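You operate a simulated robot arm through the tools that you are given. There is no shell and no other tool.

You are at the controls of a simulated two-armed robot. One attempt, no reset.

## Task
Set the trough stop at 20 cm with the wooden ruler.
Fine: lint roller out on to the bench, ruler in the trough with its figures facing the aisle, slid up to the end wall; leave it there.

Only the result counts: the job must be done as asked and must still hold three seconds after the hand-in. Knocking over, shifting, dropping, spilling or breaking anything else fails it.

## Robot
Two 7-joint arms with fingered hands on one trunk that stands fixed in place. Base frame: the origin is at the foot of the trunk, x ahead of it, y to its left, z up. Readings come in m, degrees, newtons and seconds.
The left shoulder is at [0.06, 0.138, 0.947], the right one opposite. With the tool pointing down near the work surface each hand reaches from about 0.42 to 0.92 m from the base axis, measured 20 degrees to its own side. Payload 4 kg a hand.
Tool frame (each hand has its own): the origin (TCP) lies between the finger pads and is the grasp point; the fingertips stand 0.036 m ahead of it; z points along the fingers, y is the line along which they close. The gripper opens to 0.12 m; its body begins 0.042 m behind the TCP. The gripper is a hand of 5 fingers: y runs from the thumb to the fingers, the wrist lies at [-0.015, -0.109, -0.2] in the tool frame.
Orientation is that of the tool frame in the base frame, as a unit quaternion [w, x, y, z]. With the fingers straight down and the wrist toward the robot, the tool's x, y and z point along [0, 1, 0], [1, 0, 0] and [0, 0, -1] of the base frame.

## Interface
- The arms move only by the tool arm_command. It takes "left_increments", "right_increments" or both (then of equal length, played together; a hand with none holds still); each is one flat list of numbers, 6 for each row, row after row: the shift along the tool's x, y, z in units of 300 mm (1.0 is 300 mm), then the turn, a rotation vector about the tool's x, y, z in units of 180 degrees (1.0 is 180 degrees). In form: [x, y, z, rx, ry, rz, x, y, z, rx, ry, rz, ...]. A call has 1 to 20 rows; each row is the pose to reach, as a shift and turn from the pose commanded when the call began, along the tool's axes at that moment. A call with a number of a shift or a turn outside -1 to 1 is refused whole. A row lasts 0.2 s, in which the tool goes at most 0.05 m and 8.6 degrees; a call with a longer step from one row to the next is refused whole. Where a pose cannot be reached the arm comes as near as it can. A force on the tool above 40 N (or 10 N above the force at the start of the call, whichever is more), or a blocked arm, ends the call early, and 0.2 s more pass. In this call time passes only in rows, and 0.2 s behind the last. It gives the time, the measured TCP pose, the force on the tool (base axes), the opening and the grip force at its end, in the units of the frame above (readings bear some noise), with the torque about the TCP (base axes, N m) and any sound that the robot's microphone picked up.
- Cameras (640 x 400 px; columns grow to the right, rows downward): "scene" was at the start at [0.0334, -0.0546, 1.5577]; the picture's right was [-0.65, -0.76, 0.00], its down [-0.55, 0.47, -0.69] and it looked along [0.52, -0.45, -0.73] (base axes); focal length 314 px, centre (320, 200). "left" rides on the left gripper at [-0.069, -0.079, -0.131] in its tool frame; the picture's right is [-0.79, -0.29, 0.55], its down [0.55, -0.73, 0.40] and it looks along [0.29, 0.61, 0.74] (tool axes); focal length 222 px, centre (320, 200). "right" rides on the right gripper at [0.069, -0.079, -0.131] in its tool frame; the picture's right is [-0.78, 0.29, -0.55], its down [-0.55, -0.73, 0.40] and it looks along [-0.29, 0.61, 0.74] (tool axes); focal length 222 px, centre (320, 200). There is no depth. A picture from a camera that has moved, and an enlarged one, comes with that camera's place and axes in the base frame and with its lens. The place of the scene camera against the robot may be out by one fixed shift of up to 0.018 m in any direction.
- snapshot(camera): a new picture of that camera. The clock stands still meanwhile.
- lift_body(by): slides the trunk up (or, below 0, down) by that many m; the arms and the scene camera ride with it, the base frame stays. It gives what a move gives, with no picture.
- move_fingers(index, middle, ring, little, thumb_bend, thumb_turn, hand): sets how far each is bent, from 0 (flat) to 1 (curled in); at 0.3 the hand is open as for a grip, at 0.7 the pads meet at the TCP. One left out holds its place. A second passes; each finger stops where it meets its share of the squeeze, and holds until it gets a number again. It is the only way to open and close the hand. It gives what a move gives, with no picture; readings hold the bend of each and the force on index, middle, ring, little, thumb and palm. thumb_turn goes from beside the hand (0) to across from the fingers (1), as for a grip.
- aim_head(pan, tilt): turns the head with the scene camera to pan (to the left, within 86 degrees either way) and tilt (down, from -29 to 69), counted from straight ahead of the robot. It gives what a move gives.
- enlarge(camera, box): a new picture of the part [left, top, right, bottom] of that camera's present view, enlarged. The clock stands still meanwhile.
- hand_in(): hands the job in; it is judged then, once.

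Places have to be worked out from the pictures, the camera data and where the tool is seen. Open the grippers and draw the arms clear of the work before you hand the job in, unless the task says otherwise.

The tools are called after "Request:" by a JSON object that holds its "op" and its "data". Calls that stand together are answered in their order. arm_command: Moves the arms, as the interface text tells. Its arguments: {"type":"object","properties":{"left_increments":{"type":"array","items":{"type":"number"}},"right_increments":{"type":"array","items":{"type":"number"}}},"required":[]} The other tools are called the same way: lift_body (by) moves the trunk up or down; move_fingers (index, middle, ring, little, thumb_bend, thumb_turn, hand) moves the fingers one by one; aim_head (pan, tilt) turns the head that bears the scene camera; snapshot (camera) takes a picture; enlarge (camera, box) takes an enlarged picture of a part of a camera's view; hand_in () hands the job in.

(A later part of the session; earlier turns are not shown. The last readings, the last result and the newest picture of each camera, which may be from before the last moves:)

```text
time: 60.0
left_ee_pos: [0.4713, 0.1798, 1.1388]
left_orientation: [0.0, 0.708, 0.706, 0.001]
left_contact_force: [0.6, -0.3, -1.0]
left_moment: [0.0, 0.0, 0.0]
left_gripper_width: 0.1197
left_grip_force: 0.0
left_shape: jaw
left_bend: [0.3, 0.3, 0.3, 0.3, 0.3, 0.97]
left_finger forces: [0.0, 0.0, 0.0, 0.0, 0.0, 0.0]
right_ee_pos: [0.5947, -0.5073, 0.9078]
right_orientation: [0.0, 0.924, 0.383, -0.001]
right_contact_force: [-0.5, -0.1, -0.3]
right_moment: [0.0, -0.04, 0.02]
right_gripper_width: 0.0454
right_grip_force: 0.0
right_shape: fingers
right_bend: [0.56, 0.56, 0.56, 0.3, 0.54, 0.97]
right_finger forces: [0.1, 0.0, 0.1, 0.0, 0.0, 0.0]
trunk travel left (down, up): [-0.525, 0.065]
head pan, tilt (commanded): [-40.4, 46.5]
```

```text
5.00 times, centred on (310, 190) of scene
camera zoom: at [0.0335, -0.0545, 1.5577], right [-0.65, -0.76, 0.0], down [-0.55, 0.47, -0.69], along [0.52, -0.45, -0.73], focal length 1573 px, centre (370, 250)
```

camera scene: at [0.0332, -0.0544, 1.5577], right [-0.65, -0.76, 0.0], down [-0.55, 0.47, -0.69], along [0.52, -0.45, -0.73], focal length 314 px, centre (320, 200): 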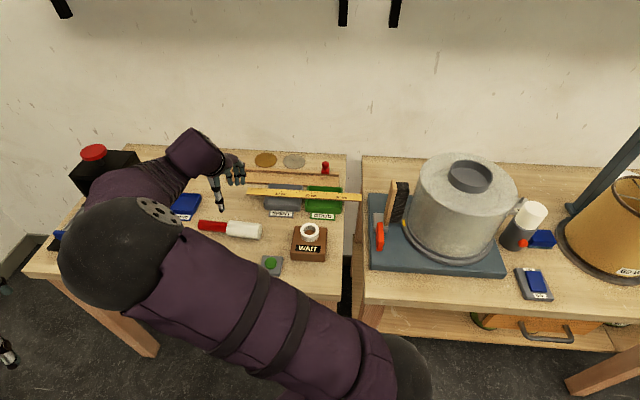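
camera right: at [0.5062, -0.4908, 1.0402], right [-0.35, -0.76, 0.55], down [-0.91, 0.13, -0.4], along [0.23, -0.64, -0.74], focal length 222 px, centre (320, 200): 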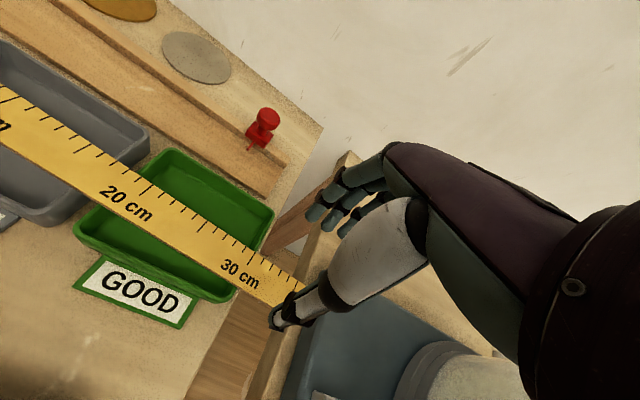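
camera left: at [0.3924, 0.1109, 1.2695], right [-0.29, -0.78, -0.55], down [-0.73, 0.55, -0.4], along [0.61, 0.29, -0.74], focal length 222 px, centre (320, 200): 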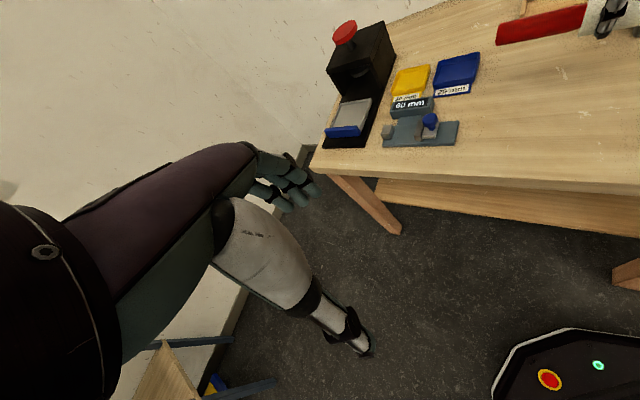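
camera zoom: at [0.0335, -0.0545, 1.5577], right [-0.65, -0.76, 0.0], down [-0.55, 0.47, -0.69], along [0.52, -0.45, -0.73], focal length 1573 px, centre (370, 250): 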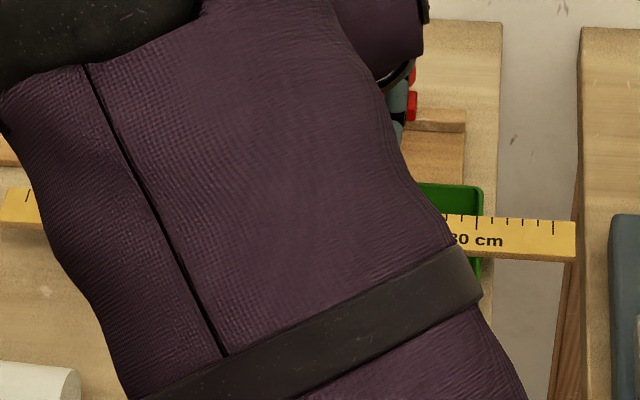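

Positions look right: index just inside GOOD's left wall, straddling the ruler. I descend to ruler height in two parts.

Request:
{"op": "arm_command", "data": {"right_increments": [0, 0, 0.04, 0, 0, 0, 0, 0, 0.08, 0, 0, 0, 0, 0, 0.097, 0, 0, 0]}}

Request:
{"op": "enlarge", "data": {"camera": "right", "box": [240, 160, 380, 300]}}

```text
time: 60.8
left_ee_pos: [0.4728, 0.1793, 1.1386]
left_orientation: [0.0, 0.707, 0.707, 0.0]
left_contact_force: [-0.5, 0.1, -0.7]
left_moment: [0.0, -0.01, -0.01]
left_gripper_width: 0.1197
left_grip_force: 0.2
left_shape: jaw
left_bend: [0.3, 0.3, 0.3, 0.3, 0.3, 0.97]
left_finger forces: [0.1, 0.1, 0.0, 0.0, 0.0, 0.1]
right_ee_pos: [0.5945, -0.5072, 0.8779]
right_orientation: [0.0, 0.924, 0.383, 0.0]
right_contact_force: [0.7, 0.1, 0.9]
right_moment: [-0.02, -0.02, 0.01]
right_gripper_width: 0.0451
right_grip_force: 0.1
right_shape: fingers
right_bend: [0.56, 0.56, 0.56, 0.3, 0.54, 0.97]
right_finger forces: [0.0, 0.0, 0.0, 0.0, 0.0, 0.0]
trunk travel left (down, up): [-0.525, 0.065]
head pan, tilt (commanded): [-40.4, 46.5]
```

```text
2.86 times, centred on (310, 230) of right
camera zoom: at [0.5893, -0.4024, 1.0102], right [-0.35, -0.76, 0.55], down [-0.91, 0.13, -0.4], along [0.23, -0.64, -0.74], focal length 635 px, centre (349, 114)
```

zoom: 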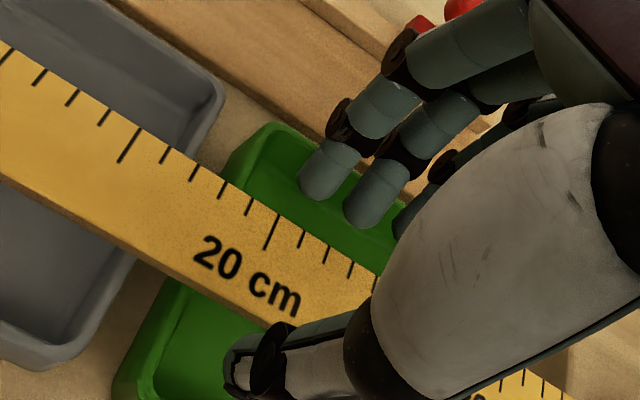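

I check the index tip's clearance to GOOD's back rim with a closer zoom.

Request:
{"op": "enlarge", "data": {"camera": "right", "box": [280, 190, 350, 260]}}

```text
5.71 times, centred on (315, 225) of right
camera zoom: at [0.5893, -0.4024, 1.0102], right [-0.35, -0.76, 0.55], down [-0.91, 0.13, -0.4], along [0.23, -0.64, -0.74], focal length 1269 px, centre (349, 57)
```

zoom: 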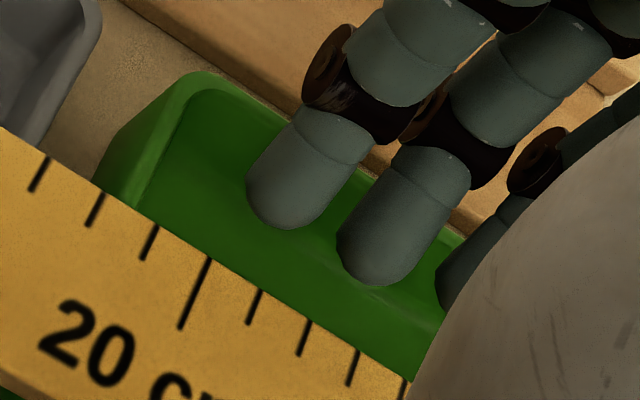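

Measured properly, the index tip (≈13 mm thick) has ~7 mm to the ruler and ~11+ mm to the rim. I shift 2.5 mm toward me to centre on the ruler and descend to z≈0.868.

Request:
{"op": "arm_command", "data": {"right_increments": [0, -0.0083, 0, 0, 0, 0, 0, -0.0083, 0.012, 0, 0, 0, 0, -0.0083, 0.024, 0, 0, 0, 0, -0.0083, 0.033, 0, 0, 0]}}

Request:
{"op": "move_fingers", "data": {"hand": "right", "index": 0.59, "middle": 0.59, "ring": 0.59, "thumb_bend": 0.59}}

Request:
{"op": "enlarge", "data": {"camera": "right", "box": [240, 190, 380, 300]}}

```text
time: 61.8
left_ee_pos: [0.4716, 0.1802, 1.1388]
left_orientation: [-0.001, 0.708, 0.707, 0.0]
left_contact_force: [0.1, -0.3, 0.2]
left_moment: [-0.01, -0.02, 0.01]
left_gripper_width: 0.1199
left_grip_force: 0.1
left_shape: jaw
left_bend: [0.3, 0.3, 0.3, 0.3, 0.3, 0.97]
left_finger forces: [0.0, 0.0, 0.0, 0.0, 0.1, 0.0]
right_ee_pos: [0.5944, -0.5054, 0.8688]
right_orientation: [0.0, 0.924, 0.382, 0.0]
right_contact_force: [-0.6, -0.4, 0.5]
right_moment: [0.01, -0.05, -0.01]
right_gripper_width: 0.0454
right_grip_force: 0.0
right_shape: fingers
right_bend: [0.56, 0.56, 0.56, 0.3, 0.54, 0.97]
right_finger forces: [0.0, 0.1, 0.0, 0.0, 0.1, 0.0]
trunk travel left (down, up): [-0.525, 0.065]
head pan, tilt (commanded): [-40.4, 46.5]
```

```text
time: 62.8
left_ee_pos: [0.4724, 0.1798, 1.1371]
left_orientation: [0.0, 0.708, 0.706, -0.001]
left_contact_force: [-0.1, -0.3, 0.3]
left_moment: [0.01, 0.01, 0.01]
left_gripper_width: 0.1197
left_grip_force: 0.1
left_shape: jaw
left_bend: [0.3, 0.3, 0.3, 0.3, 0.3, 0.97]
left_finger forces: [0.1, 0.0, 0.1, 0.0, 0.0, 0.0]
right_ee_pos: [0.5944, -0.5054, 0.8686]
right_orientation: [0.0, 0.924, 0.383, 0.0]
right_contact_force: [0.0, 0.6, -0.3]
right_moment: [-0.02, 0.0, 0.01]
right_gripper_width: 0.0337
right_grip_force: 0.2
right_shape: fingers
right_bend: [0.59, 0.59, 0.59, 0.3, 0.59, 0.97]
right_finger forces: [0.0, 0.0, 0.0, 0.0, 0.1, 0.0]
trunk travel left (down, up): [-0.525, 0.065]
head pan, tilt (commanded): [-40.4, 46.5]
```

```text
3.64 times, centred on (310, 245) of right
camera zoom: at [0.5877, -0.4006, 1.0017], right [-0.35, -0.76, 0.55], down [-0.91, 0.13, -0.4], along [0.23, -0.64, -0.74], focal length 808 px, centre (356, 36)
```

zoom: 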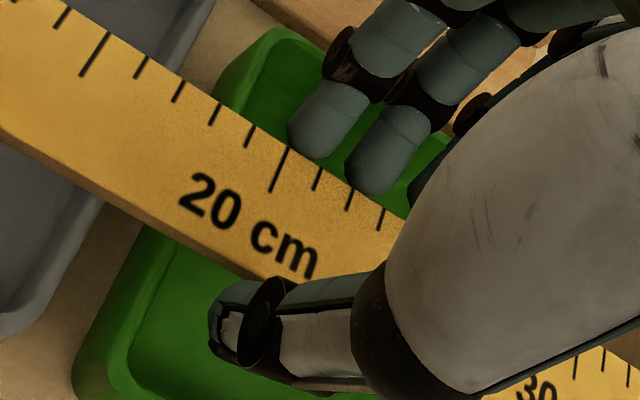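

Fingers and thumb are just off the ruler's edges. I lower another 4 mm so the tips bear squarely on the edges, then close.

Request:
{"op": "arm_command", "data": {"right_increments": [0, 0, 0.006, 0, 0, 0, 0, 0, 0.0135, 0, 0, 0]}}

Request:
{"op": "move_fingers", "data": {"hand": "right", "index": 0.62, "middle": 0.62, "ring": 0.63, "thumb_bend": 0.62}}

Request:
{"op": "enlarge", "data": {"camera": "right", "box": [240, 190, 380, 300]}}

Request:
{"op": "enlarge", "data": {"camera": "scene", "box": [240, 160, 372, 240]}}

```text
time: 63.4
left_ee_pos: [0.4715, 0.1795, 1.139]
left_orientation: [0.0, 0.709, 0.706, 0.0]
left_contact_force: [0.4, 0.1, 0.2]
left_moment: [0.01, -0.01, -0.02]
left_gripper_width: 0.1196
left_grip_force: 0.1
left_shape: jaw
left_bend: [0.3, 0.3, 0.3, 0.3, 0.3, 0.97]
left_finger forces: [0.0, 0.0, 0.0, 0.0, 0.1, 0.0]
right_ee_pos: [0.5922, -0.5055, 0.8659]
right_orientation: [0.0, 0.924, 0.382, 0.0]
right_contact_force: [-0.1, -0.8, -0.1]
right_moment: [-0.01, -0.02, 0.01]
right_gripper_width: 0.0336
right_grip_force: 0.3
right_shape: fingers
right_bend: [0.59, 0.59, 0.59, 0.3, 0.59, 0.97]
right_finger forces: [0.1, 0.1, 0.0, 0.0, 0.1, 0.1]
trunk travel left (down, up): [-0.525, 0.065]
head pan, tilt (commanded): [-40.4, 46.5]
```

```text
time: 64.4
left_ee_pos: [0.472, 0.179, 1.1385]
left_orientation: [0.0, 0.707, 0.707, 0.0]
left_contact_force: [0.3, 0.2, -1.0]
left_moment: [-0.01, 0.0, -0.02]
left_gripper_width: 0.1194
left_grip_force: 0.2
left_shape: jaw
left_bend: [0.3, 0.3, 0.3, 0.3, 0.3, 0.97]
left_finger forces: [0.1, 0.0, 0.0, 0.0, 0.0, 0.1]
right_ee_pos: [0.5943, -0.5045, 0.8656]
right_orientation: [0.0, 0.924, 0.382, 0.0]
right_contact_force: [1.2, 0.6, 0.8]
right_moment: [-0.02, 0.0, -0.04]
right_gripper_width: 0.0293
right_grip_force: 2.4
right_shape: fingers
right_bend: [0.61, 0.61, 0.62, 0.3, 0.6, 0.97]
right_finger forces: [1.2, 0.6, 0.4, 0.0, 2.2, 0.1]
trunk travel left (down, up): [-0.525, 0.065]
head pan, tilt (commanded): [-40.4, 46.5]
```

```text
3.64 times, centred on (310, 245) of right
camera zoom: at [0.5878, -0.4003, 0.9974], right [-0.35, -0.76, 0.55], down [-0.91, 0.13, -0.4], along [0.23, -0.64, -0.74], focal length 808 px, centre (356, 36)
```

zoom: 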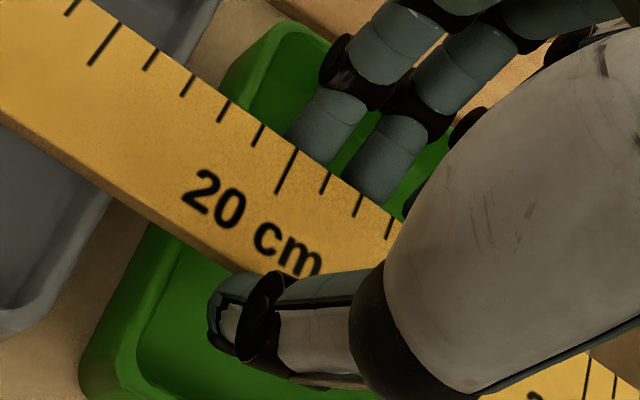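

```text
4.85 times, centred on (306, 200) of scene
camera zoom: at [0.0335, -0.0545, 1.5577], right [-0.65, -0.76, 0.0], down [-0.55, 0.47, -0.69], along [0.52, -0.45, -0.73], focal length 1525 px, centre (388, 200)
```

zoom: 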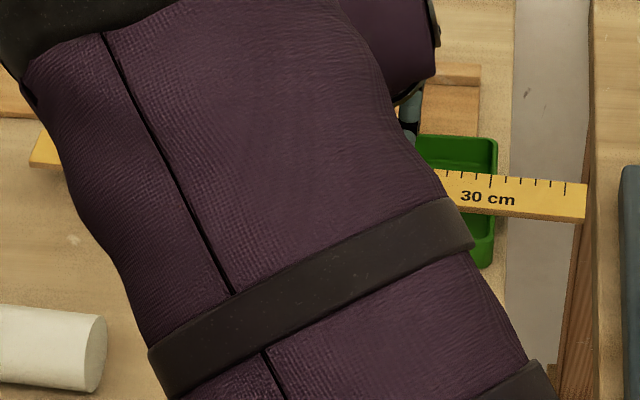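

All three fingers and the thumb now bear on the edges, tips partly under. I tighten.

Request:
{"op": "move_fingers", "data": {"hand": "right", "index": 0.66, "middle": 0.67, "ring": 0.68, "thumb_bend": 0.66}}

Request:
{"op": "enlarge", "data": {"camera": "right", "box": [200, 170, 380, 320]}}

```text
time: 65.4
left_ee_pos: [0.472, 0.1798, 1.1392]
left_orientation: [0.0, 0.708, 0.706, -0.001]
left_contact_force: [-0.2, 0.4, -0.6]
left_moment: [-0.05, -0.01, -0.01]
left_gripper_width: 0.1198
left_grip_force: 0.1
left_shape: jaw
left_bend: [0.3, 0.3, 0.3, 0.3, 0.3, 0.97]
left_finger forces: [0.0, 0.0, 0.0, 0.0, 0.1, 0.0]
right_ee_pos: [0.5935, -0.5055, 0.8645]
right_orientation: [0.0, 0.924, 0.382, 0.0]
right_contact_force: [-0.8, -0.6, 0.1]
right_moment: [-0.01, -0.01, -0.03]
right_gripper_width: 0.028
right_grip_force: 6.9
right_shape: fingers
right_bend: [0.63, 0.65, 0.67, 0.3, 0.61, 0.96]
right_finger forces: [3.9, 2.3, 1.0, 0.0, 7.3, 0.0]
trunk travel left (down, up): [-0.525, 0.065]
head pan, tilt (commanded): [-40.4, 46.5]
```

```text
2.67 times, centred on (290, 245) of right
camera zoom: at [0.5877, -0.4004, 0.9974], right [-0.35, -0.76, 0.55], down [-0.91, 0.13, -0.4], along [0.23, -0.64, -0.74], focal length 592 px, centre (400, 80)
```

zoom: 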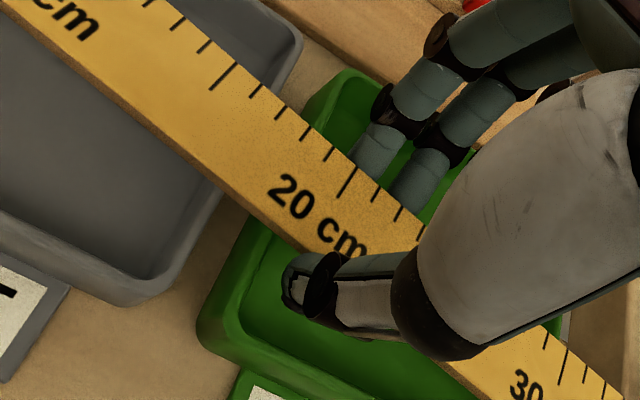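

Grip is ~7 N with all contacts. I lift slowly 2.5 cm and check how the ruler hangs.

Request:
{"op": "arm_command", "data": {"right_increments": [0, 0, -0.008, 0, 0, 0, 0, 0, -0.02, 0, 0, 0, 0, 0, -0.035, 0, 0, 0, 0, 0, -0.055, 0, 0, 0, 0, 0, -0.08, 0, 0, 0]}}

Request:
{"op": "snapshot", "data": {"camera": "right"}}

Request:
{"op": "enlarge", "data": {"camera": "scene", "box": [230, 150, 370, 240]}}

```text
time: 66.6
left_ee_pos: [0.4711, 0.1798, 1.1382]
left_orientation: [0.0, 0.708, 0.706, 0.0]
left_contact_force: [-0.7, 0.2, 0.5]
left_moment: [0.0, 0.0, -0.01]
left_gripper_width: 0.1196
left_grip_force: 0.0
left_shape: jaw
left_bend: [0.3, 0.3, 0.3, 0.3, 0.3, 0.97]
left_finger forces: [0.0, 0.0, 0.0, 0.0, 0.1, 0.0]
right_ee_pos: [0.5944, -0.506, 0.889]
right_orientation: [0.0, 0.924, 0.382, -0.001]
right_contact_force: [-0.3, -0.1, -0.9]
right_moment: [-0.02, 0.01, 0.02]
right_gripper_width: 0.0279
right_grip_force: 6.8
right_shape: fingers
right_bend: [0.63, 0.65, 0.67, 0.3, 0.61, 0.96]
right_finger forces: [3.6, 2.4, 1.4, 0.1, 7.3, 0.1]
trunk travel left (down, up): [-0.525, 0.065]
head pan, tilt (commanded): [-40.4, 46.5]
```

```text
taken
camera right: at [0.5876, -0.4003, 1.0212], right [-0.35, -0.76, 0.55], down [-0.91, 0.13, -0.4], along [0.23, -0.64, -0.74], focal length 222 px, centre (320, 200)
```

right: 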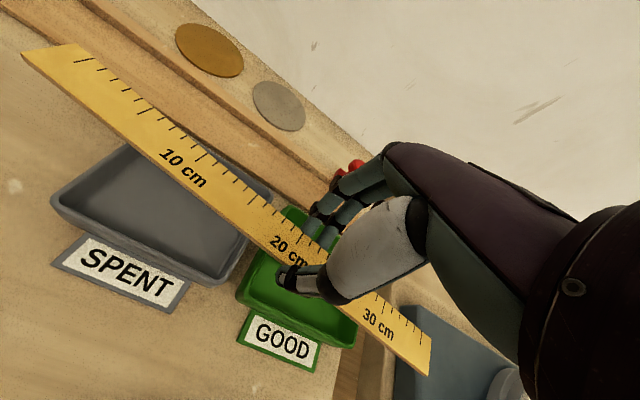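

```text
4.44 times, centred on (300, 195) of scene
camera zoom: at [0.0334, -0.0545, 1.5577], right [-0.65, -0.76, 0.0], down [-0.55, 0.47, -0.69], along [0.52, -0.45, -0.73], focal length 1398 px, centre (409, 222)
```

zoom: 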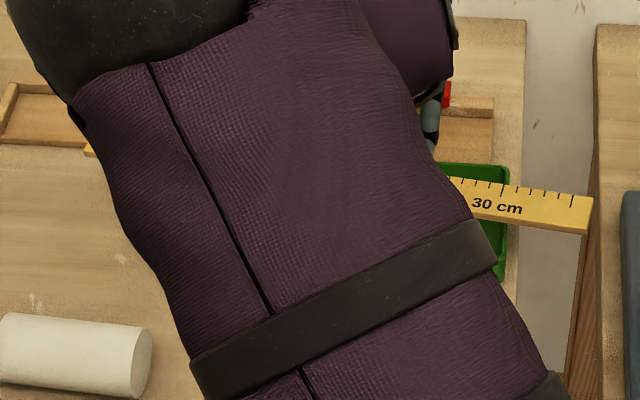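

The whole ruler is up and held. From the picture it is yawed about −10° relative to the hand and its left end droops ~3°. I raise further and turn the hand to bring the ruler parallel to the trough and level.

Request:
{"op": "arm_command", "data": {"right_increments": [0, 0, -0.04, 0, 0, 0, 0, 0, -0.09, 0, 0.004, -0.012, 0, 0, -0.13, 0, 0.009, -0.027, 0, 0, -0.15, 0, 0.014, -0.041, 0, 0, -0.15, 0, 0.0183, -0.0544]}}

Request:
{"op": "snapshot", "data": {"camera": "right"}}

Request:
{"op": "enlarge", "data": {"camera": "scene", "box": [220, 140, 380, 240]}}

```text
time: 67.8
left_ee_pos: [0.4711, 0.1787, 1.1385]
left_orientation: [0.0, 0.708, 0.706, -0.001]
left_contact_force: [-0.1, 0.5, 0.2]
left_moment: [-0.03, -0.04, -0.02]
left_gripper_width: 0.1197
left_grip_force: 0.1
left_shape: jaw
left_bend: [0.3, 0.3, 0.3, 0.3, 0.3, 0.97]
left_finger forces: [0.0, 0.1, 0.1, 0.0, 0.0, 0.0]
right_ee_pos: [0.594, -0.5053, 0.933]
right_orientation: [-0.011, 0.887, 0.46, 0.027]
right_contact_force: [-0.2, 0.4, -0.4]
right_moment: [-0.01, -0.02, 0.01]
right_gripper_width: 0.028
right_grip_force: 7.6
right_shape: fingers
right_bend: [0.63, 0.65, 0.67, 0.3, 0.61, 0.96]
right_finger forces: [3.5, 2.3, 1.3, 0.1, 7.3, 0.0]
trunk travel left (down, up): [-0.525, 0.065]
head pan, tilt (commanded): [-40.4, 46.5]
```

```text
taken
camera right: at [0.5643, -0.4086, 1.0691], right [-0.23, -0.83, 0.5], down [-0.9, -0.01, -0.43], along [0.36, -0.55, -0.75], focal length 222 px, centre (320, 200)
```

right: 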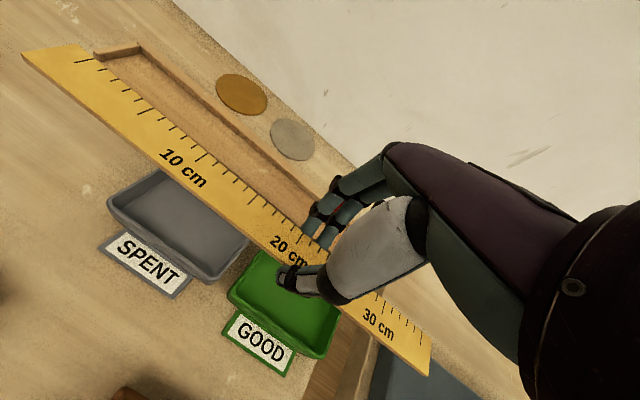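

```text
4.00 times, centred on (300, 190) of scene
camera zoom: at [0.0333, -0.0549, 1.5577], right [-0.65, -0.76, 0.0], down [-0.55, 0.47, -0.69], along [0.52, -0.45, -0.73], focal length 1258 px, centre (400, 240)
```

zoom: 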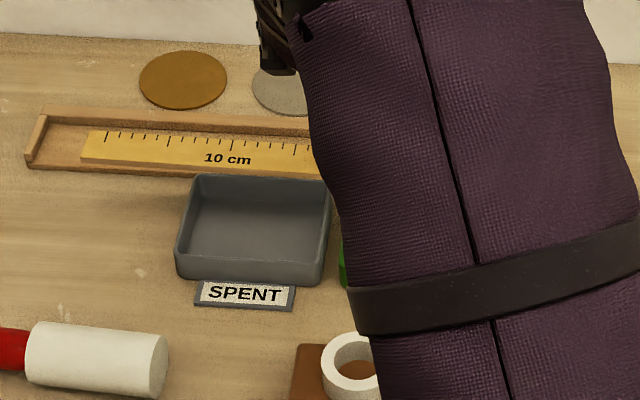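

The ruler now looks parallel to the trough. I zoom in to verify yaw and level from tick spacing.

Request:
{"op": "enlarge", "data": {"camera": "scene", "box": [236, 156, 300, 196]}}

Request:
{"op": "enlarge", "data": {"camera": "right", "box": [10, 20, 250, 170]}}

Request:
{"op": "enlarge", "data": {"camera": "right", "box": [220, 170, 450, 390]}}

```text
10.00 times, centred on (268, 176) of scene
camera zoom: at [0.0333, -0.0549, 1.5577], right [-0.65, -0.76, 0.0], down [-0.55, 0.47, -0.69], along [0.52, -0.45, -0.73], focal length 3145 px, centre (840, 440)
```

zoom: 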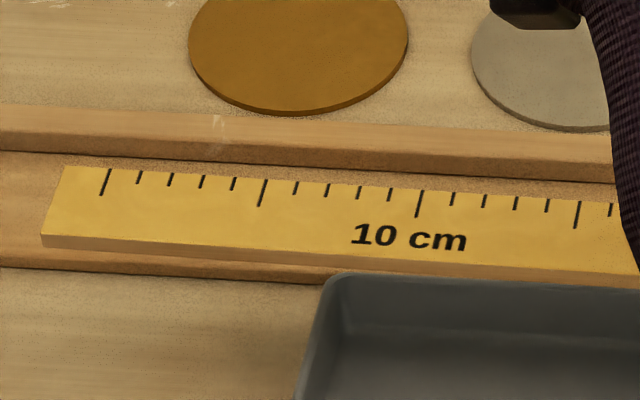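

```text
2.67 times, centred on (130, 95) of right
camera zoom: at [0.5643, -0.4086, 1.0691], right [-0.23, -0.83, 0.5], down [-0.9, -0.01, -0.43], along [0.36, -0.55, -0.75], focal length 592 px, centre (827, 480)
```

zoom: 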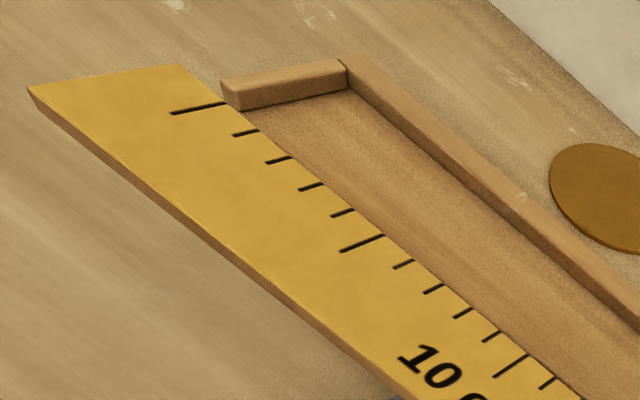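

```text
1.82 times, centred on (335, 280) of right
camera zoom: at [0.5643, -0.4086, 1.0691], right [-0.23, -0.83, 0.5], down [-0.9, -0.01, -0.43], along [0.36, -0.55, -0.75], focal length 404 px, centre (293, 54)
```

zoom: 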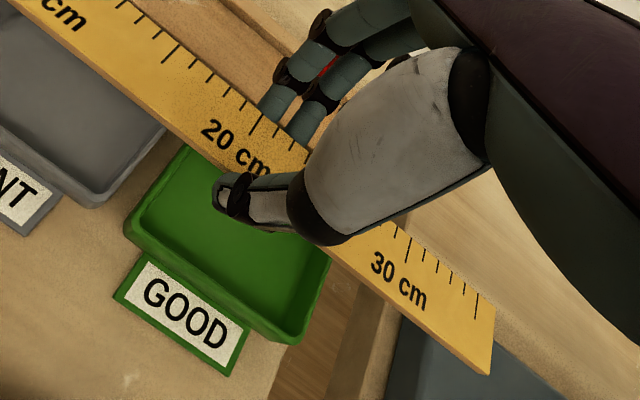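

By tick spacing the ruler is level and parallel to the trough within about a degree, with its left end at R≈−0.292. I move it over the trough: left end ~8 mm short of the end wall, slightly toward the open front.

Request:
{"op": "arm_command", "data": {"right_increments": [0.03, 0.05, 0.002, 0, 0, 0, 0.08, 0.13, 0.005, 0, 0, 0, 0.13, 0.22, 0.008, 0, 0, 0, 0.175, 0.295, 0.01, 0, 0, 0, 0.206, 0.344, 0.012, 0, 0, 0]}}

Request:
{"op": "enlarge", "data": {"camera": "scene", "box": [220, 140, 300, 190]}}

Request:
{"op": "enlarge", "data": {"camera": "scene", "box": [290, 140, 370, 190]}}

Request:
{"op": "snapshot", "data": {"camera": "right"}}

```text
time: 69.0
left_ee_pos: [0.4722, 0.1794, 1.1378]
left_orientation: [0.001, 0.708, 0.706, 0.0]
left_contact_force: [0.4, 0.4, 0.3]
left_moment: [-0.03, -0.03, 0.01]
left_gripper_width: 0.1196
left_grip_force: 0.1
left_shape: jaw
left_bend: [0.3, 0.3, 0.3, 0.3, 0.3, 0.97]
left_finger forces: [0.0, 0.1, 0.0, 0.0, 0.0, 0.0]
right_ee_pos: [0.7132, -0.5131, 0.9337]
right_orientation: [-0.01, 0.887, 0.461, 0.026]
right_contact_force: [0.9, 0.0, -0.1]
right_moment: [0.0, -0.01, 0.0]
right_gripper_width: 0.0279
right_grip_force: 6.8
right_shape: fingers
right_bend: [0.63, 0.65, 0.67, 0.3, 0.61, 0.96]
right_finger forces: [3.4, 2.4, 1.2, 0.0, 7.2, 0.1]
trunk travel left (down, up): [-0.525, 0.065]
head pan, tilt (commanded): [-40.4, 46.5]
```

```text
8.00 times, centred on (260, 165) of scene
camera zoom: at [0.0339, -0.0547, 1.5577], right [-0.65, -0.76, 0.0], down [-0.55, 0.47, -0.69], along [0.52, -0.45, -0.73], focal length 2516 px, centre (800, 480)
```

zoom: 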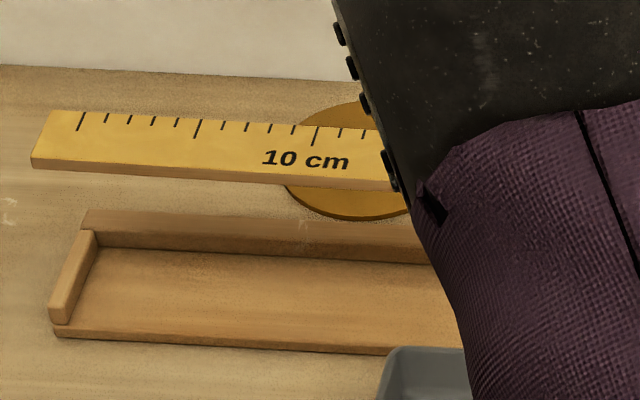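

```text
8.00 times, centred on (330, 165) of scene
camera zoom: at [0.0339, -0.0547, 1.5577], right [-0.65, -0.76, 0.0], down [-0.55, 0.47, -0.69], along [0.52, -0.45, -0.73], focal length 2516 px, centre (240, 480)
```

zoom: 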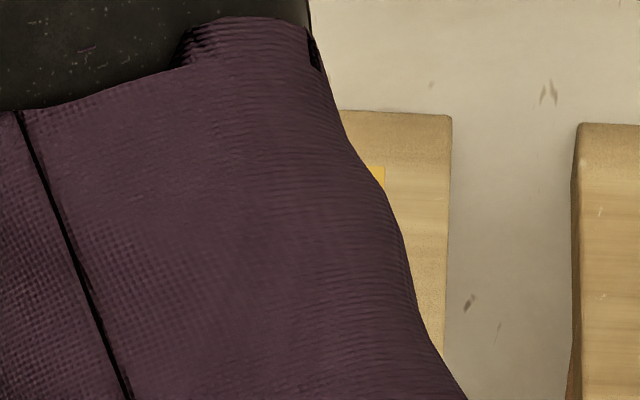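

```text
taken
camera right: at [0.6845, -0.4166, 1.069], right [-0.23, -0.83, 0.5], down [-0.9, -0.01, -0.43], along [0.36, -0.56, -0.75], focal length 222 px, centre (320, 200)
```

right: 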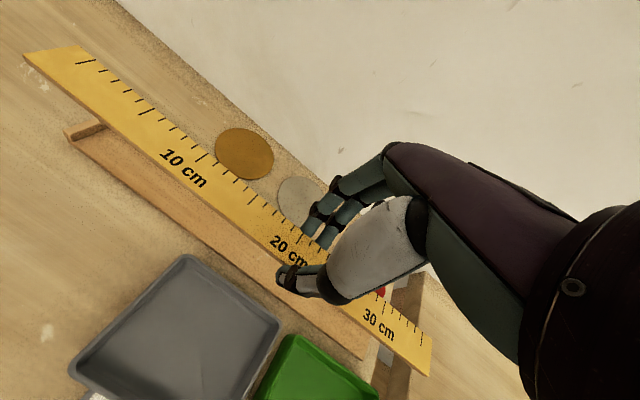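

Left end is at R≈−0.372 (wall's inner face ≈−0.377) and the ruler hangs over the floor's front half. I descend to about 2 cm above the floor and re-check.

Request:
{"op": "arm_command", "data": {"right_increments": [-0.003, 0.0066, 0.05, 0, 0, 0, -0.006, 0.0066, 0.11, 0, 0, 0, -0.01, 0.0066, 0.17, 0, 0, 0, -0.013, 0.0066, 0.21, 0, 0, 0, -0.0143, 0.0066, 0.2287, 0, 0, 0]}}

Request:
{"op": "enlarge", "data": {"camera": "scene", "box": [220, 150, 300, 200]}}

Request:
{"op": "snapshot", "data": {"camera": "right"}}

```text
time: 70.2
left_ee_pos: [0.4729, 0.1799, 1.1383]
left_orientation: [0.0, 0.708, 0.707, 0.0]
left_contact_force: [0.3, -0.5, 0.5]
left_moment: [-0.01, 0.0, 0.01]
left_gripper_width: 0.1196
left_grip_force: 0.0
left_shape: jaw
left_bend: [0.3, 0.3, 0.3, 0.3, 0.3, 0.97]
left_finger forces: [0.1, 0.0, 0.1, 0.1, 0.0, 0.0]
right_ee_pos: [0.7155, -0.515, 0.865]
right_orientation: [-0.012, 0.888, 0.46, 0.026]
right_contact_force: [-0.1, 0.6, -1.3]
right_moment: [-0.01, 0.02, 0.02]
right_gripper_width: 0.0276
right_grip_force: 7.2
right_shape: fingers
right_bend: [0.63, 0.65, 0.67, 0.3, 0.61, 0.96]
right_finger forces: [3.5, 2.4, 1.2, 0.0, 7.1, 0.0]
trunk travel left (down, up): [-0.525, 0.065]
head pan, tilt (commanded): [-40.4, 46.5]
```

```text
8.00 times, centred on (260, 175) of scene
camera zoom: at [0.0336, -0.0546, 1.5578], right [-0.65, -0.76, 0.0], down [-0.55, 0.47, -0.69], along [0.52, -0.45, -0.73], focal length 2516 px, centre (800, 400)
```

zoom: 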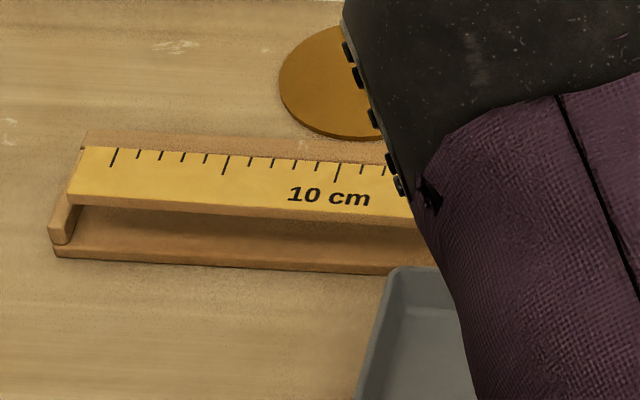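

```text
taken
camera right: at [0.687, -0.4188, 1.001], right [-0.23, -0.83, 0.5], down [-0.9, -0.01, -0.43], along [0.36, -0.56, -0.75], focal length 222 px, centre (320, 200)
```

right: 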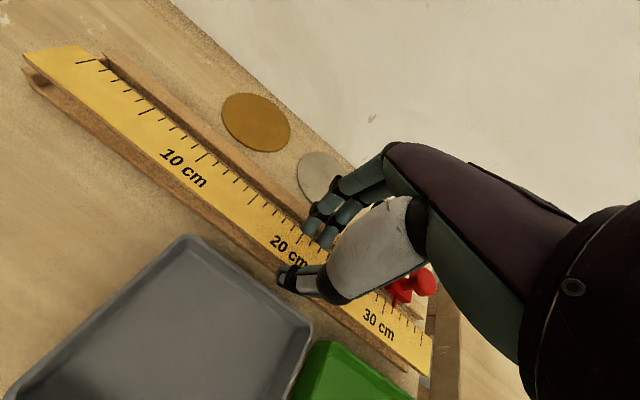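

The ruler is lined up over the floor, about 1.3° of yaw left. I look closely at the stop's needle versus the ruler before lowering.

Request:
{"op": "enlarge", "data": {"camera": "right", "box": [330, 240, 450, 380]}}

Request:
{"op": "enlarge", "data": {"camera": "right", "box": [10, 30, 250, 200]}}

```text
2.86 times, centred on (390, 310) of right
camera zoom: at [0.687, -0.4188, 1.001], right [-0.23, -0.83, 0.5], down [-0.9, -0.01, -0.43], along [0.36, -0.56, -0.75], focal length 635 px, centre (120, -114)
```

zoom: 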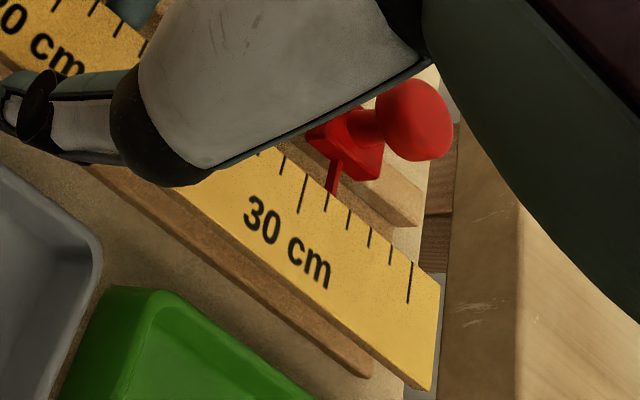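

```text
2.35 times, centred on (130, 115) of right
camera zoom: at [0.687, -0.4188, 1.001], right [-0.23, -0.83, 0.5], down [-0.9, -0.01, -0.43], along [0.36, -0.56, -0.75], focal length 523 px, centre (767, 400)
```

zoom: 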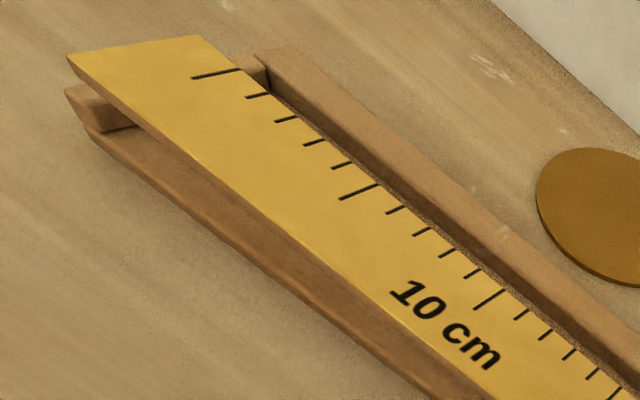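

The needle is behind the ruler's back edge with about 1 cm to spare. I correct the yaw and lower to just above the floor.

Request:
{"op": "arm_command", "data": {"right_increments": [-0.001, 0, 0.015, 0, 0, -0.003, -0.002, 0, 0.035, 0, 0, -0.006, -0.0035, 0, 0.055, 0, 0, -0.0072]}}

Request:
{"op": "enlarge", "data": {"camera": "scene", "box": [220, 150, 300, 200]}}

Request:
{"op": "enlarge", "data": {"camera": "right", "box": [10, 30, 250, 200]}}

Request:
{"op": "enlarge", "data": {"camera": "right", "box": [330, 240, 450, 380]}}

```text
time: 71.0
left_ee_pos: [0.4701, 0.1802, 1.1378]
left_orientation: [0.0, 0.708, 0.706, 0.001]
left_contact_force: [-0.3, 0.1, -0.4]
left_moment: [0.01, 0.03, 0.05]
left_gripper_width: 0.1198
left_grip_force: 0.1
left_shape: jaw
left_bend: [0.3, 0.3, 0.3, 0.3, 0.3, 0.97]
left_finger forces: [0.0, 0.0, 0.0, 0.0, 0.1, 0.0]
right_ee_pos: [0.7161, -0.5173, 0.8501]
right_orientation: [-0.01, 0.882, 0.47, 0.027]
right_contact_force: [-0.1, 0.7, 1.1]
right_moment: [-0.05, 0.0, -0.02]
right_gripper_width: 0.0281
right_grip_force: 8.0
right_shape: fingers
right_bend: [0.63, 0.65, 0.67, 0.3, 0.61, 0.96]
right_finger forces: [3.5, 4.4, 1.0, 0.0, 7.5, 0.0]
trunk travel left (down, up): [-0.525, 0.065]
head pan, tilt (commanded): [-40.4, 46.5]
```

```text
8.00 times, centred on (260, 175) of scene
camera zoom: at [0.0332, -0.0543, 1.5578], right [-0.65, -0.76, 0.0], down [-0.55, 0.47, -0.69], along [0.52, -0.45, -0.73], focal length 2516 px, centre (800, 400)
```

zoom: 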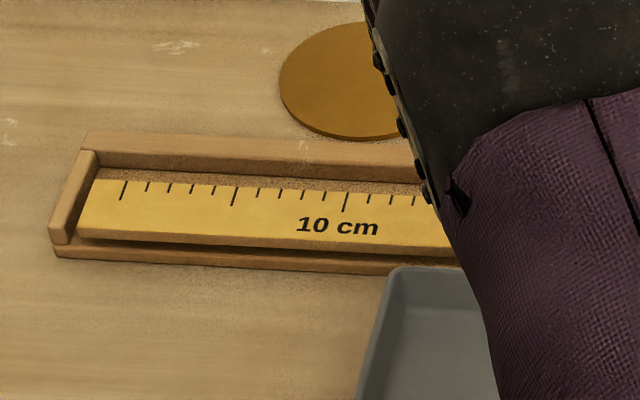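

```text
2.35 times, centred on (130, 115) of right
camera zoom: at [0.6842, -0.421, 0.985], right [-0.22, -0.84, 0.5], down [-0.9, -0.03, -0.43], along [0.38, -0.55, -0.75], focal length 523 px, centre (767, 400)
```

zoom: 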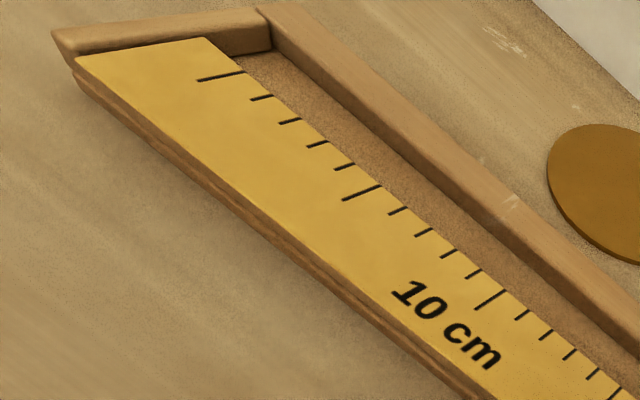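

```text
2.86 times, centred on (390, 310) of right
camera zoom: at [0.6842, -0.421, 0.985], right [-0.22, -0.84, 0.5], down [-0.9, -0.03, -0.43], along [0.38, -0.55, -0.75], focal length 635 px, centre (120, -114)
```

zoom: 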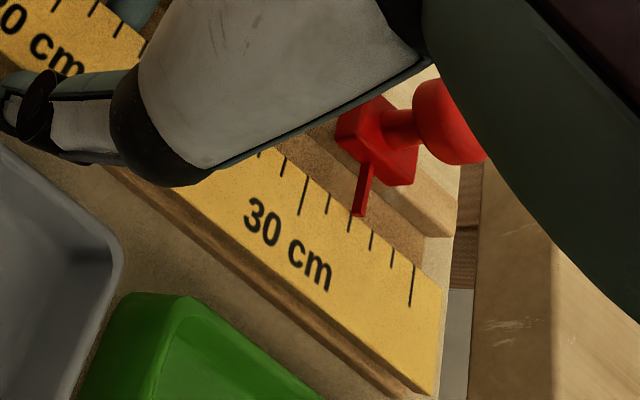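

Very good: the ruler is inside the trough outline, left end almost at the end wall, and the needle passes above it. I lower in small steps until I feel the floor.

Request:
{"op": "arm_command", "data": {"right_increments": [-0.0003, 0, 0.005, 0, 0, 0, -0.0006, 0, 0.01, 0, 0, 0]}}

```text
time: 71.6
left_ee_pos: [0.4715, 0.18, 1.1388]
left_orientation: [0.001, 0.708, 0.706, 0.0]
left_contact_force: [0.2, -0.4, -0.5]
left_moment: [-0.01, 0.02, -0.02]
left_gripper_width: 0.1195
left_grip_force: 0.0
left_shape: jaw
left_bend: [0.3, 0.3, 0.3, 0.3, 0.3, 0.97]
left_finger forces: [0.1, 0.0, 0.0, 0.0, 0.0, 0.0]
right_ee_pos: [0.7165, -0.5172, 0.8483]
right_orientation: [-0.008, 0.882, 0.47, 0.027]
right_contact_force: [-1.4, 1.3, 10.7]
right_moment: [-0.32, -0.18, -0.07]
right_gripper_width: 0.0281
right_grip_force: 13.3
right_shape: fingers
right_bend: [0.63, 0.65, 0.67, 0.3, 0.61, 0.96]
right_finger forces: [3.1, 15.3, 0.6, 0.0, 8.4, 0.1]
trunk travel left (down, up): [-0.525, 0.065]
head pan, tilt (commanded): [-40.4, 46.5]
```

The middle finger's underside has landed on the back wall's top (10.7 N, at F≈+4 cm), so the ruler is ~8 mm above the floor. I relieve that slightly and then ease the grip in small steps so the ruler slides down the fingers rather than drops.

Request:
{"op": "arm_command", "data": {"right_increments": [0.0003, 0, -0.005, 0, 0, 0]}}

Request:
{"op": "move_fingers", "data": {"hand": "right", "index": 0.635, "middle": 0.65, "ring": 0.665, "thumb_bend": 0.62}}

Request:
{"op": "enlarge", "data": {"camera": "scene", "box": [220, 150, 300, 200]}}

```text
time: 72.0
left_ee_pos: [0.471, 0.1796, 1.1381]
left_orientation: [0.001, 0.708, 0.706, 0.001]
left_contact_force: [-0.3, 0.1, -0.2]
left_moment: [0.01, -0.01, 0.04]
left_gripper_width: 0.1195
left_grip_force: 0.0
left_shape: jaw
left_bend: [0.3, 0.3, 0.3, 0.3, 0.3, 0.97]
left_finger forces: [0.0, 0.0, 0.0, 0.0, 0.0, 0.0]
right_ee_pos: [0.715, -0.5155, 0.847]
right_orientation: [-0.01, 0.882, 0.471, 0.026]
right_contact_force: [-1.0, 0.8, 6.6]
right_moment: [-0.21, -0.1, -0.03]
right_gripper_width: 0.028
right_grip_force: 11.5
right_shape: fingers
right_bend: [0.63, 0.65, 0.67, 0.3, 0.61, 0.96]
right_finger forces: [3.3, 11.3, 0.8, 0.0, 7.9, 0.0]
trunk travel left (down, up): [-0.525, 0.065]
head pan, tilt (commanded): [-40.4, 46.5]
```

```text
time: 73.0
left_ee_pos: [0.4714, 0.1803, 1.1386]
left_orientation: [0.0, 0.708, 0.706, 0.0]
left_contact_force: [0.2, 1.2, -0.2]
left_moment: [0.02, -0.01, 0.0]
left_gripper_width: 0.1196
left_grip_force: 0.1
left_shape: jaw
left_bend: [0.3, 0.3, 0.3, 0.3, 0.3, 0.97]
left_finger forces: [0.0, 0.0, 0.1, 0.1, 0.0, 0.1]
right_ee_pos: [0.715, -0.5162, 0.8476]
right_orientation: [-0.01, 0.882, 0.471, 0.026]
right_contact_force: [-2.7, 3.0, 5.3]
right_moment: [-0.13, -0.08, 0.05]
right_gripper_width: 0.0294
right_grip_force: 8.1
right_shape: fingers
right_bend: [0.62, 0.65, 0.66, 0.3, 0.6, 0.96]
right_finger forces: [0.6, 10.9, 0.0, 0.1, 4.2, 0.0]
trunk travel left (down, up): [-0.525, 0.065]
head pan, tilt (commanded): [-40.4, 46.5]
```

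```text
8.00 times, centred on (260, 175) of scene
camera zoom: at [0.0327, -0.0538, 1.5578], right [-0.65, -0.76, 0.0], down [-0.55, 0.47, -0.69], along [0.52, -0.45, -0.73], focal length 2516 px, centre (800, 400)
```

zoom: 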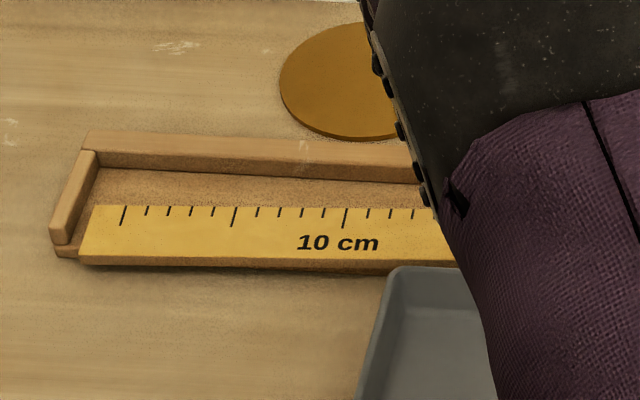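

The ruler has slid down toward the floor. I look from the hand camera before easing further.

Request:
{"op": "enlarge", "data": {"camera": "right", "box": [200, 150, 400, 310]}}

Request:
{"op": "enlarge", "data": {"camera": "right", "box": [10, 30, 250, 200]}}

Request:
{"op": "enlarge", "data": {"camera": "right", "box": [330, 240, 450, 380]}}

```text
2.50 times, centred on (300, 230) of right
camera zoom: at [0.6837, -0.4198, 0.9832], right [-0.22, -0.84, 0.5], down [-0.9, -0.03, -0.43], along [0.38, -0.55, -0.75], focal length 555 px, centre (370, 125)
```

zoom: 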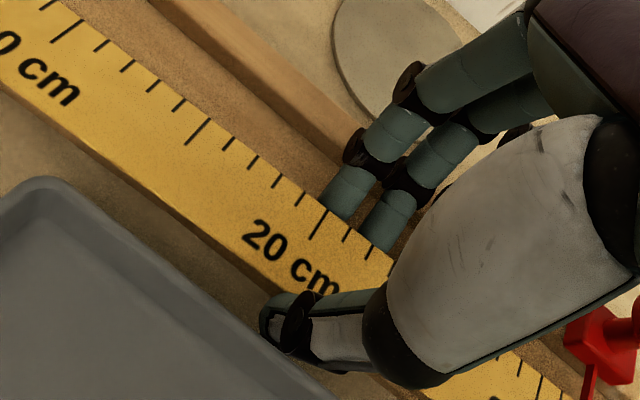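

```text
2.35 times, centred on (130, 115) of right
camera zoom: at [0.6837, -0.4198, 0.9832], right [-0.22, -0.84, 0.5], down [-0.9, -0.03, -0.43], along [0.38, -0.55, -0.75], focal length 523 px, centre (767, 400)
```

zoom: 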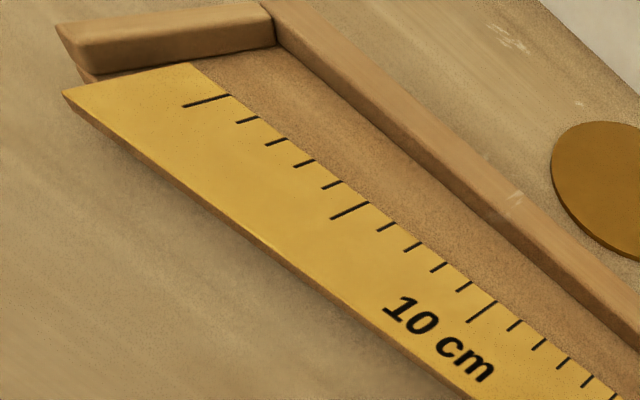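

```text
2.86 times, centred on (390, 310) of right
camera zoom: at [0.6837, -0.4198, 0.9832], right [-0.22, -0.84, 0.5], down [-0.9, -0.03, -0.43], along [0.38, -0.55, -0.75], focal length 635 px, centre (120, -114)
```

zoom: 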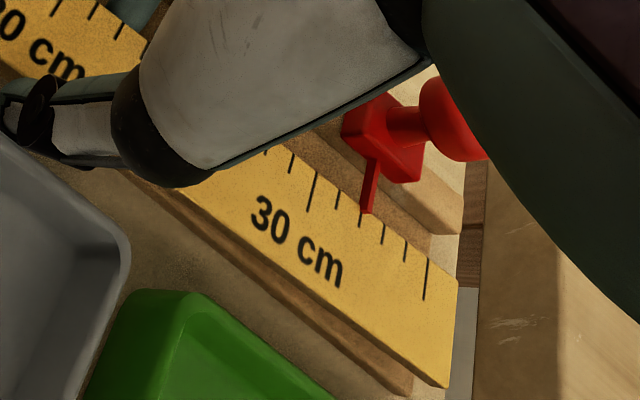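

The ruler turned slightly on settling (left end a bit over the trough's front edge) but its middle is on the floor side. I ease open a bit more.

Request:
{"op": "move_fingers", "data": {"hand": "right", "index": 0.62, "middle": 0.63, "ring": 0.64, "thumb_bend": 0.595}}

Request:
{"op": "enlarge", "data": {"camera": "scene", "box": [220, 150, 300, 200]}}

Request:
{"op": "enlarge", "data": {"camera": "right", "box": [200, 150, 400, 310]}}

```text
time: 74.0
left_ee_pos: [0.471, 0.1804, 1.1385]
left_orientation: [0.001, 0.708, 0.706, 0.001]
left_contact_force: [-0.3, 0.1, 0.7]
left_moment: [0.02, 0.02, -0.01]
left_gripper_width: 0.1195
left_grip_force: 0.0
left_shape: jaw
left_bend: [0.3, 0.3, 0.3, 0.3, 0.3, 0.97]
left_finger forces: [0.0, 0.1, 0.0, 0.1, 0.0, 0.0]
right_ee_pos: [0.7157, -0.5164, 0.8485]
right_orientation: [-0.011, 0.882, 0.471, 0.026]
right_contact_force: [-3.6, 4.0, 4.7]
right_moment: [-0.04, 0.01, 0.01]
right_gripper_width: 0.0313
right_grip_force: 6.0
right_shape: fingers
right_bend: [0.62, 0.65, 0.64, 0.3, 0.58, 0.97]
right_finger forces: [0.1, 8.5, 0.0, 0.0, 2.2, 0.0]
trunk travel left (down, up): [-0.525, 0.065]
head pan, tilt (commanded): [-40.4, 46.5]
```

```text
8.00 times, centred on (260, 175) of scene
camera zoom: at [0.0328, -0.0539, 1.5578], right [-0.65, -0.76, 0.0], down [-0.55, 0.47, -0.69], along [0.52, -0.45, -0.73], focal length 2516 px, centre (800, 400)
```

zoom: 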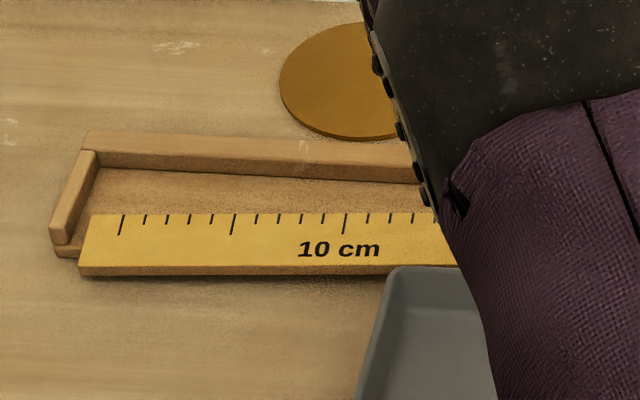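

```text
2.50 times, centred on (300, 230) of right
camera zoom: at [0.6837, -0.4199, 0.9831], right [-0.22, -0.84, 0.5], down [-0.9, -0.03, -0.43], along [0.38, -0.55, -0.75], focal length 555 px, centre (370, 125)
```

zoom: 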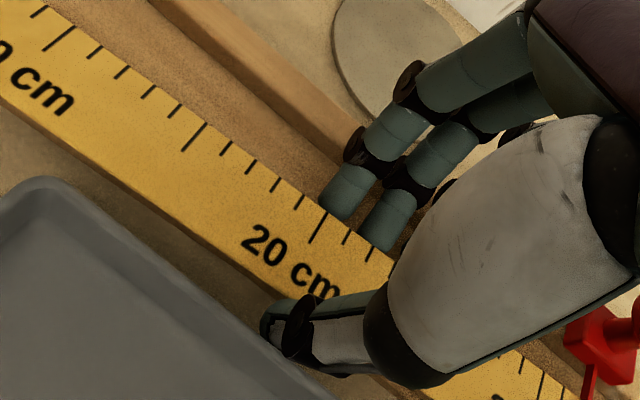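

The ruler now rests with its middle well on the floor (yawed ~4.5°). I open thumb and fingers clear of it.

Request:
{"op": "move_fingers", "data": {"hand": "right", "index": 0.6, "middle": 0.6, "ring": 0.6, "thumb_bend": 0.56}}

Request:
{"op": "enlarge", "data": {"camera": "scene", "box": [220, 150, 300, 200]}}

Request:
{"op": "enlarge", "data": {"camera": "right", "box": [200, 150, 400, 310]}}

```text
time: 75.0
left_ee_pos: [0.4713, 0.1802, 1.1387]
left_orientation: [0.001, 0.707, 0.707, 0.001]
left_contact_force: [0.3, 0.5, 0.3]
left_moment: [-0.04, 0.05, 0.04]
left_gripper_width: 0.1196
left_grip_force: 0.0
left_shape: jaw
left_bend: [0.3, 0.3, 0.3, 0.3, 0.3, 0.97]
left_finger forces: [0.1, 0.1, 0.0, 0.0, 0.0, 0.0]
right_ee_pos: [0.7152, -0.5159, 0.8486]
right_orientation: [-0.01, 0.882, 0.47, 0.027]
right_contact_force: [-5.2, 3.8, 5.2]
right_moment: [-0.01, 0.05, -0.12]
right_gripper_width: 0.0351
right_grip_force: 5.4
right_shape: fingers
right_bend: [0.6, 0.64, 0.62, 0.3, 0.56, 0.97]
right_finger forces: [0.1, 6.8, 2.4, 0.0, 1.6, 0.0]
trunk travel left (down, up): [-0.525, 0.065]
head pan, tilt (commanded): [-40.4, 46.5]
```

```text
8.00 times, centred on (260, 175) of scene
camera zoom: at [0.0325, -0.0537, 1.5578], right [-0.65, -0.76, 0.0], down [-0.55, 0.47, -0.69], along [0.52, -0.45, -0.72], focal length 2516 px, centre (800, 400)
```

zoom: 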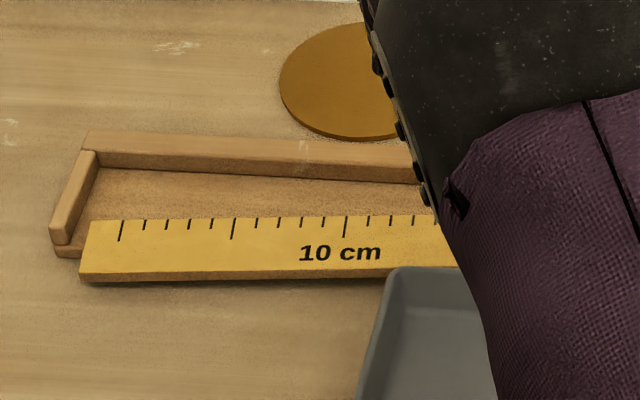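

```text
2.50 times, centred on (300, 230) of right
camera zoom: at [0.6836, -0.4199, 0.9834], right [-0.22, -0.84, 0.5], down [-0.9, -0.03, -0.43], along [0.38, -0.55, -0.75], focal length 555 px, centre (370, 125)
```

zoom: 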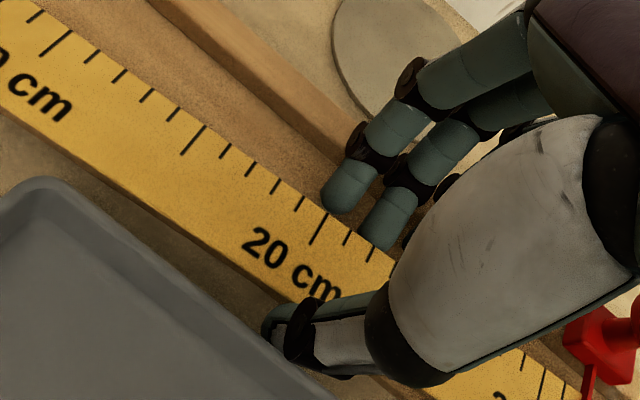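

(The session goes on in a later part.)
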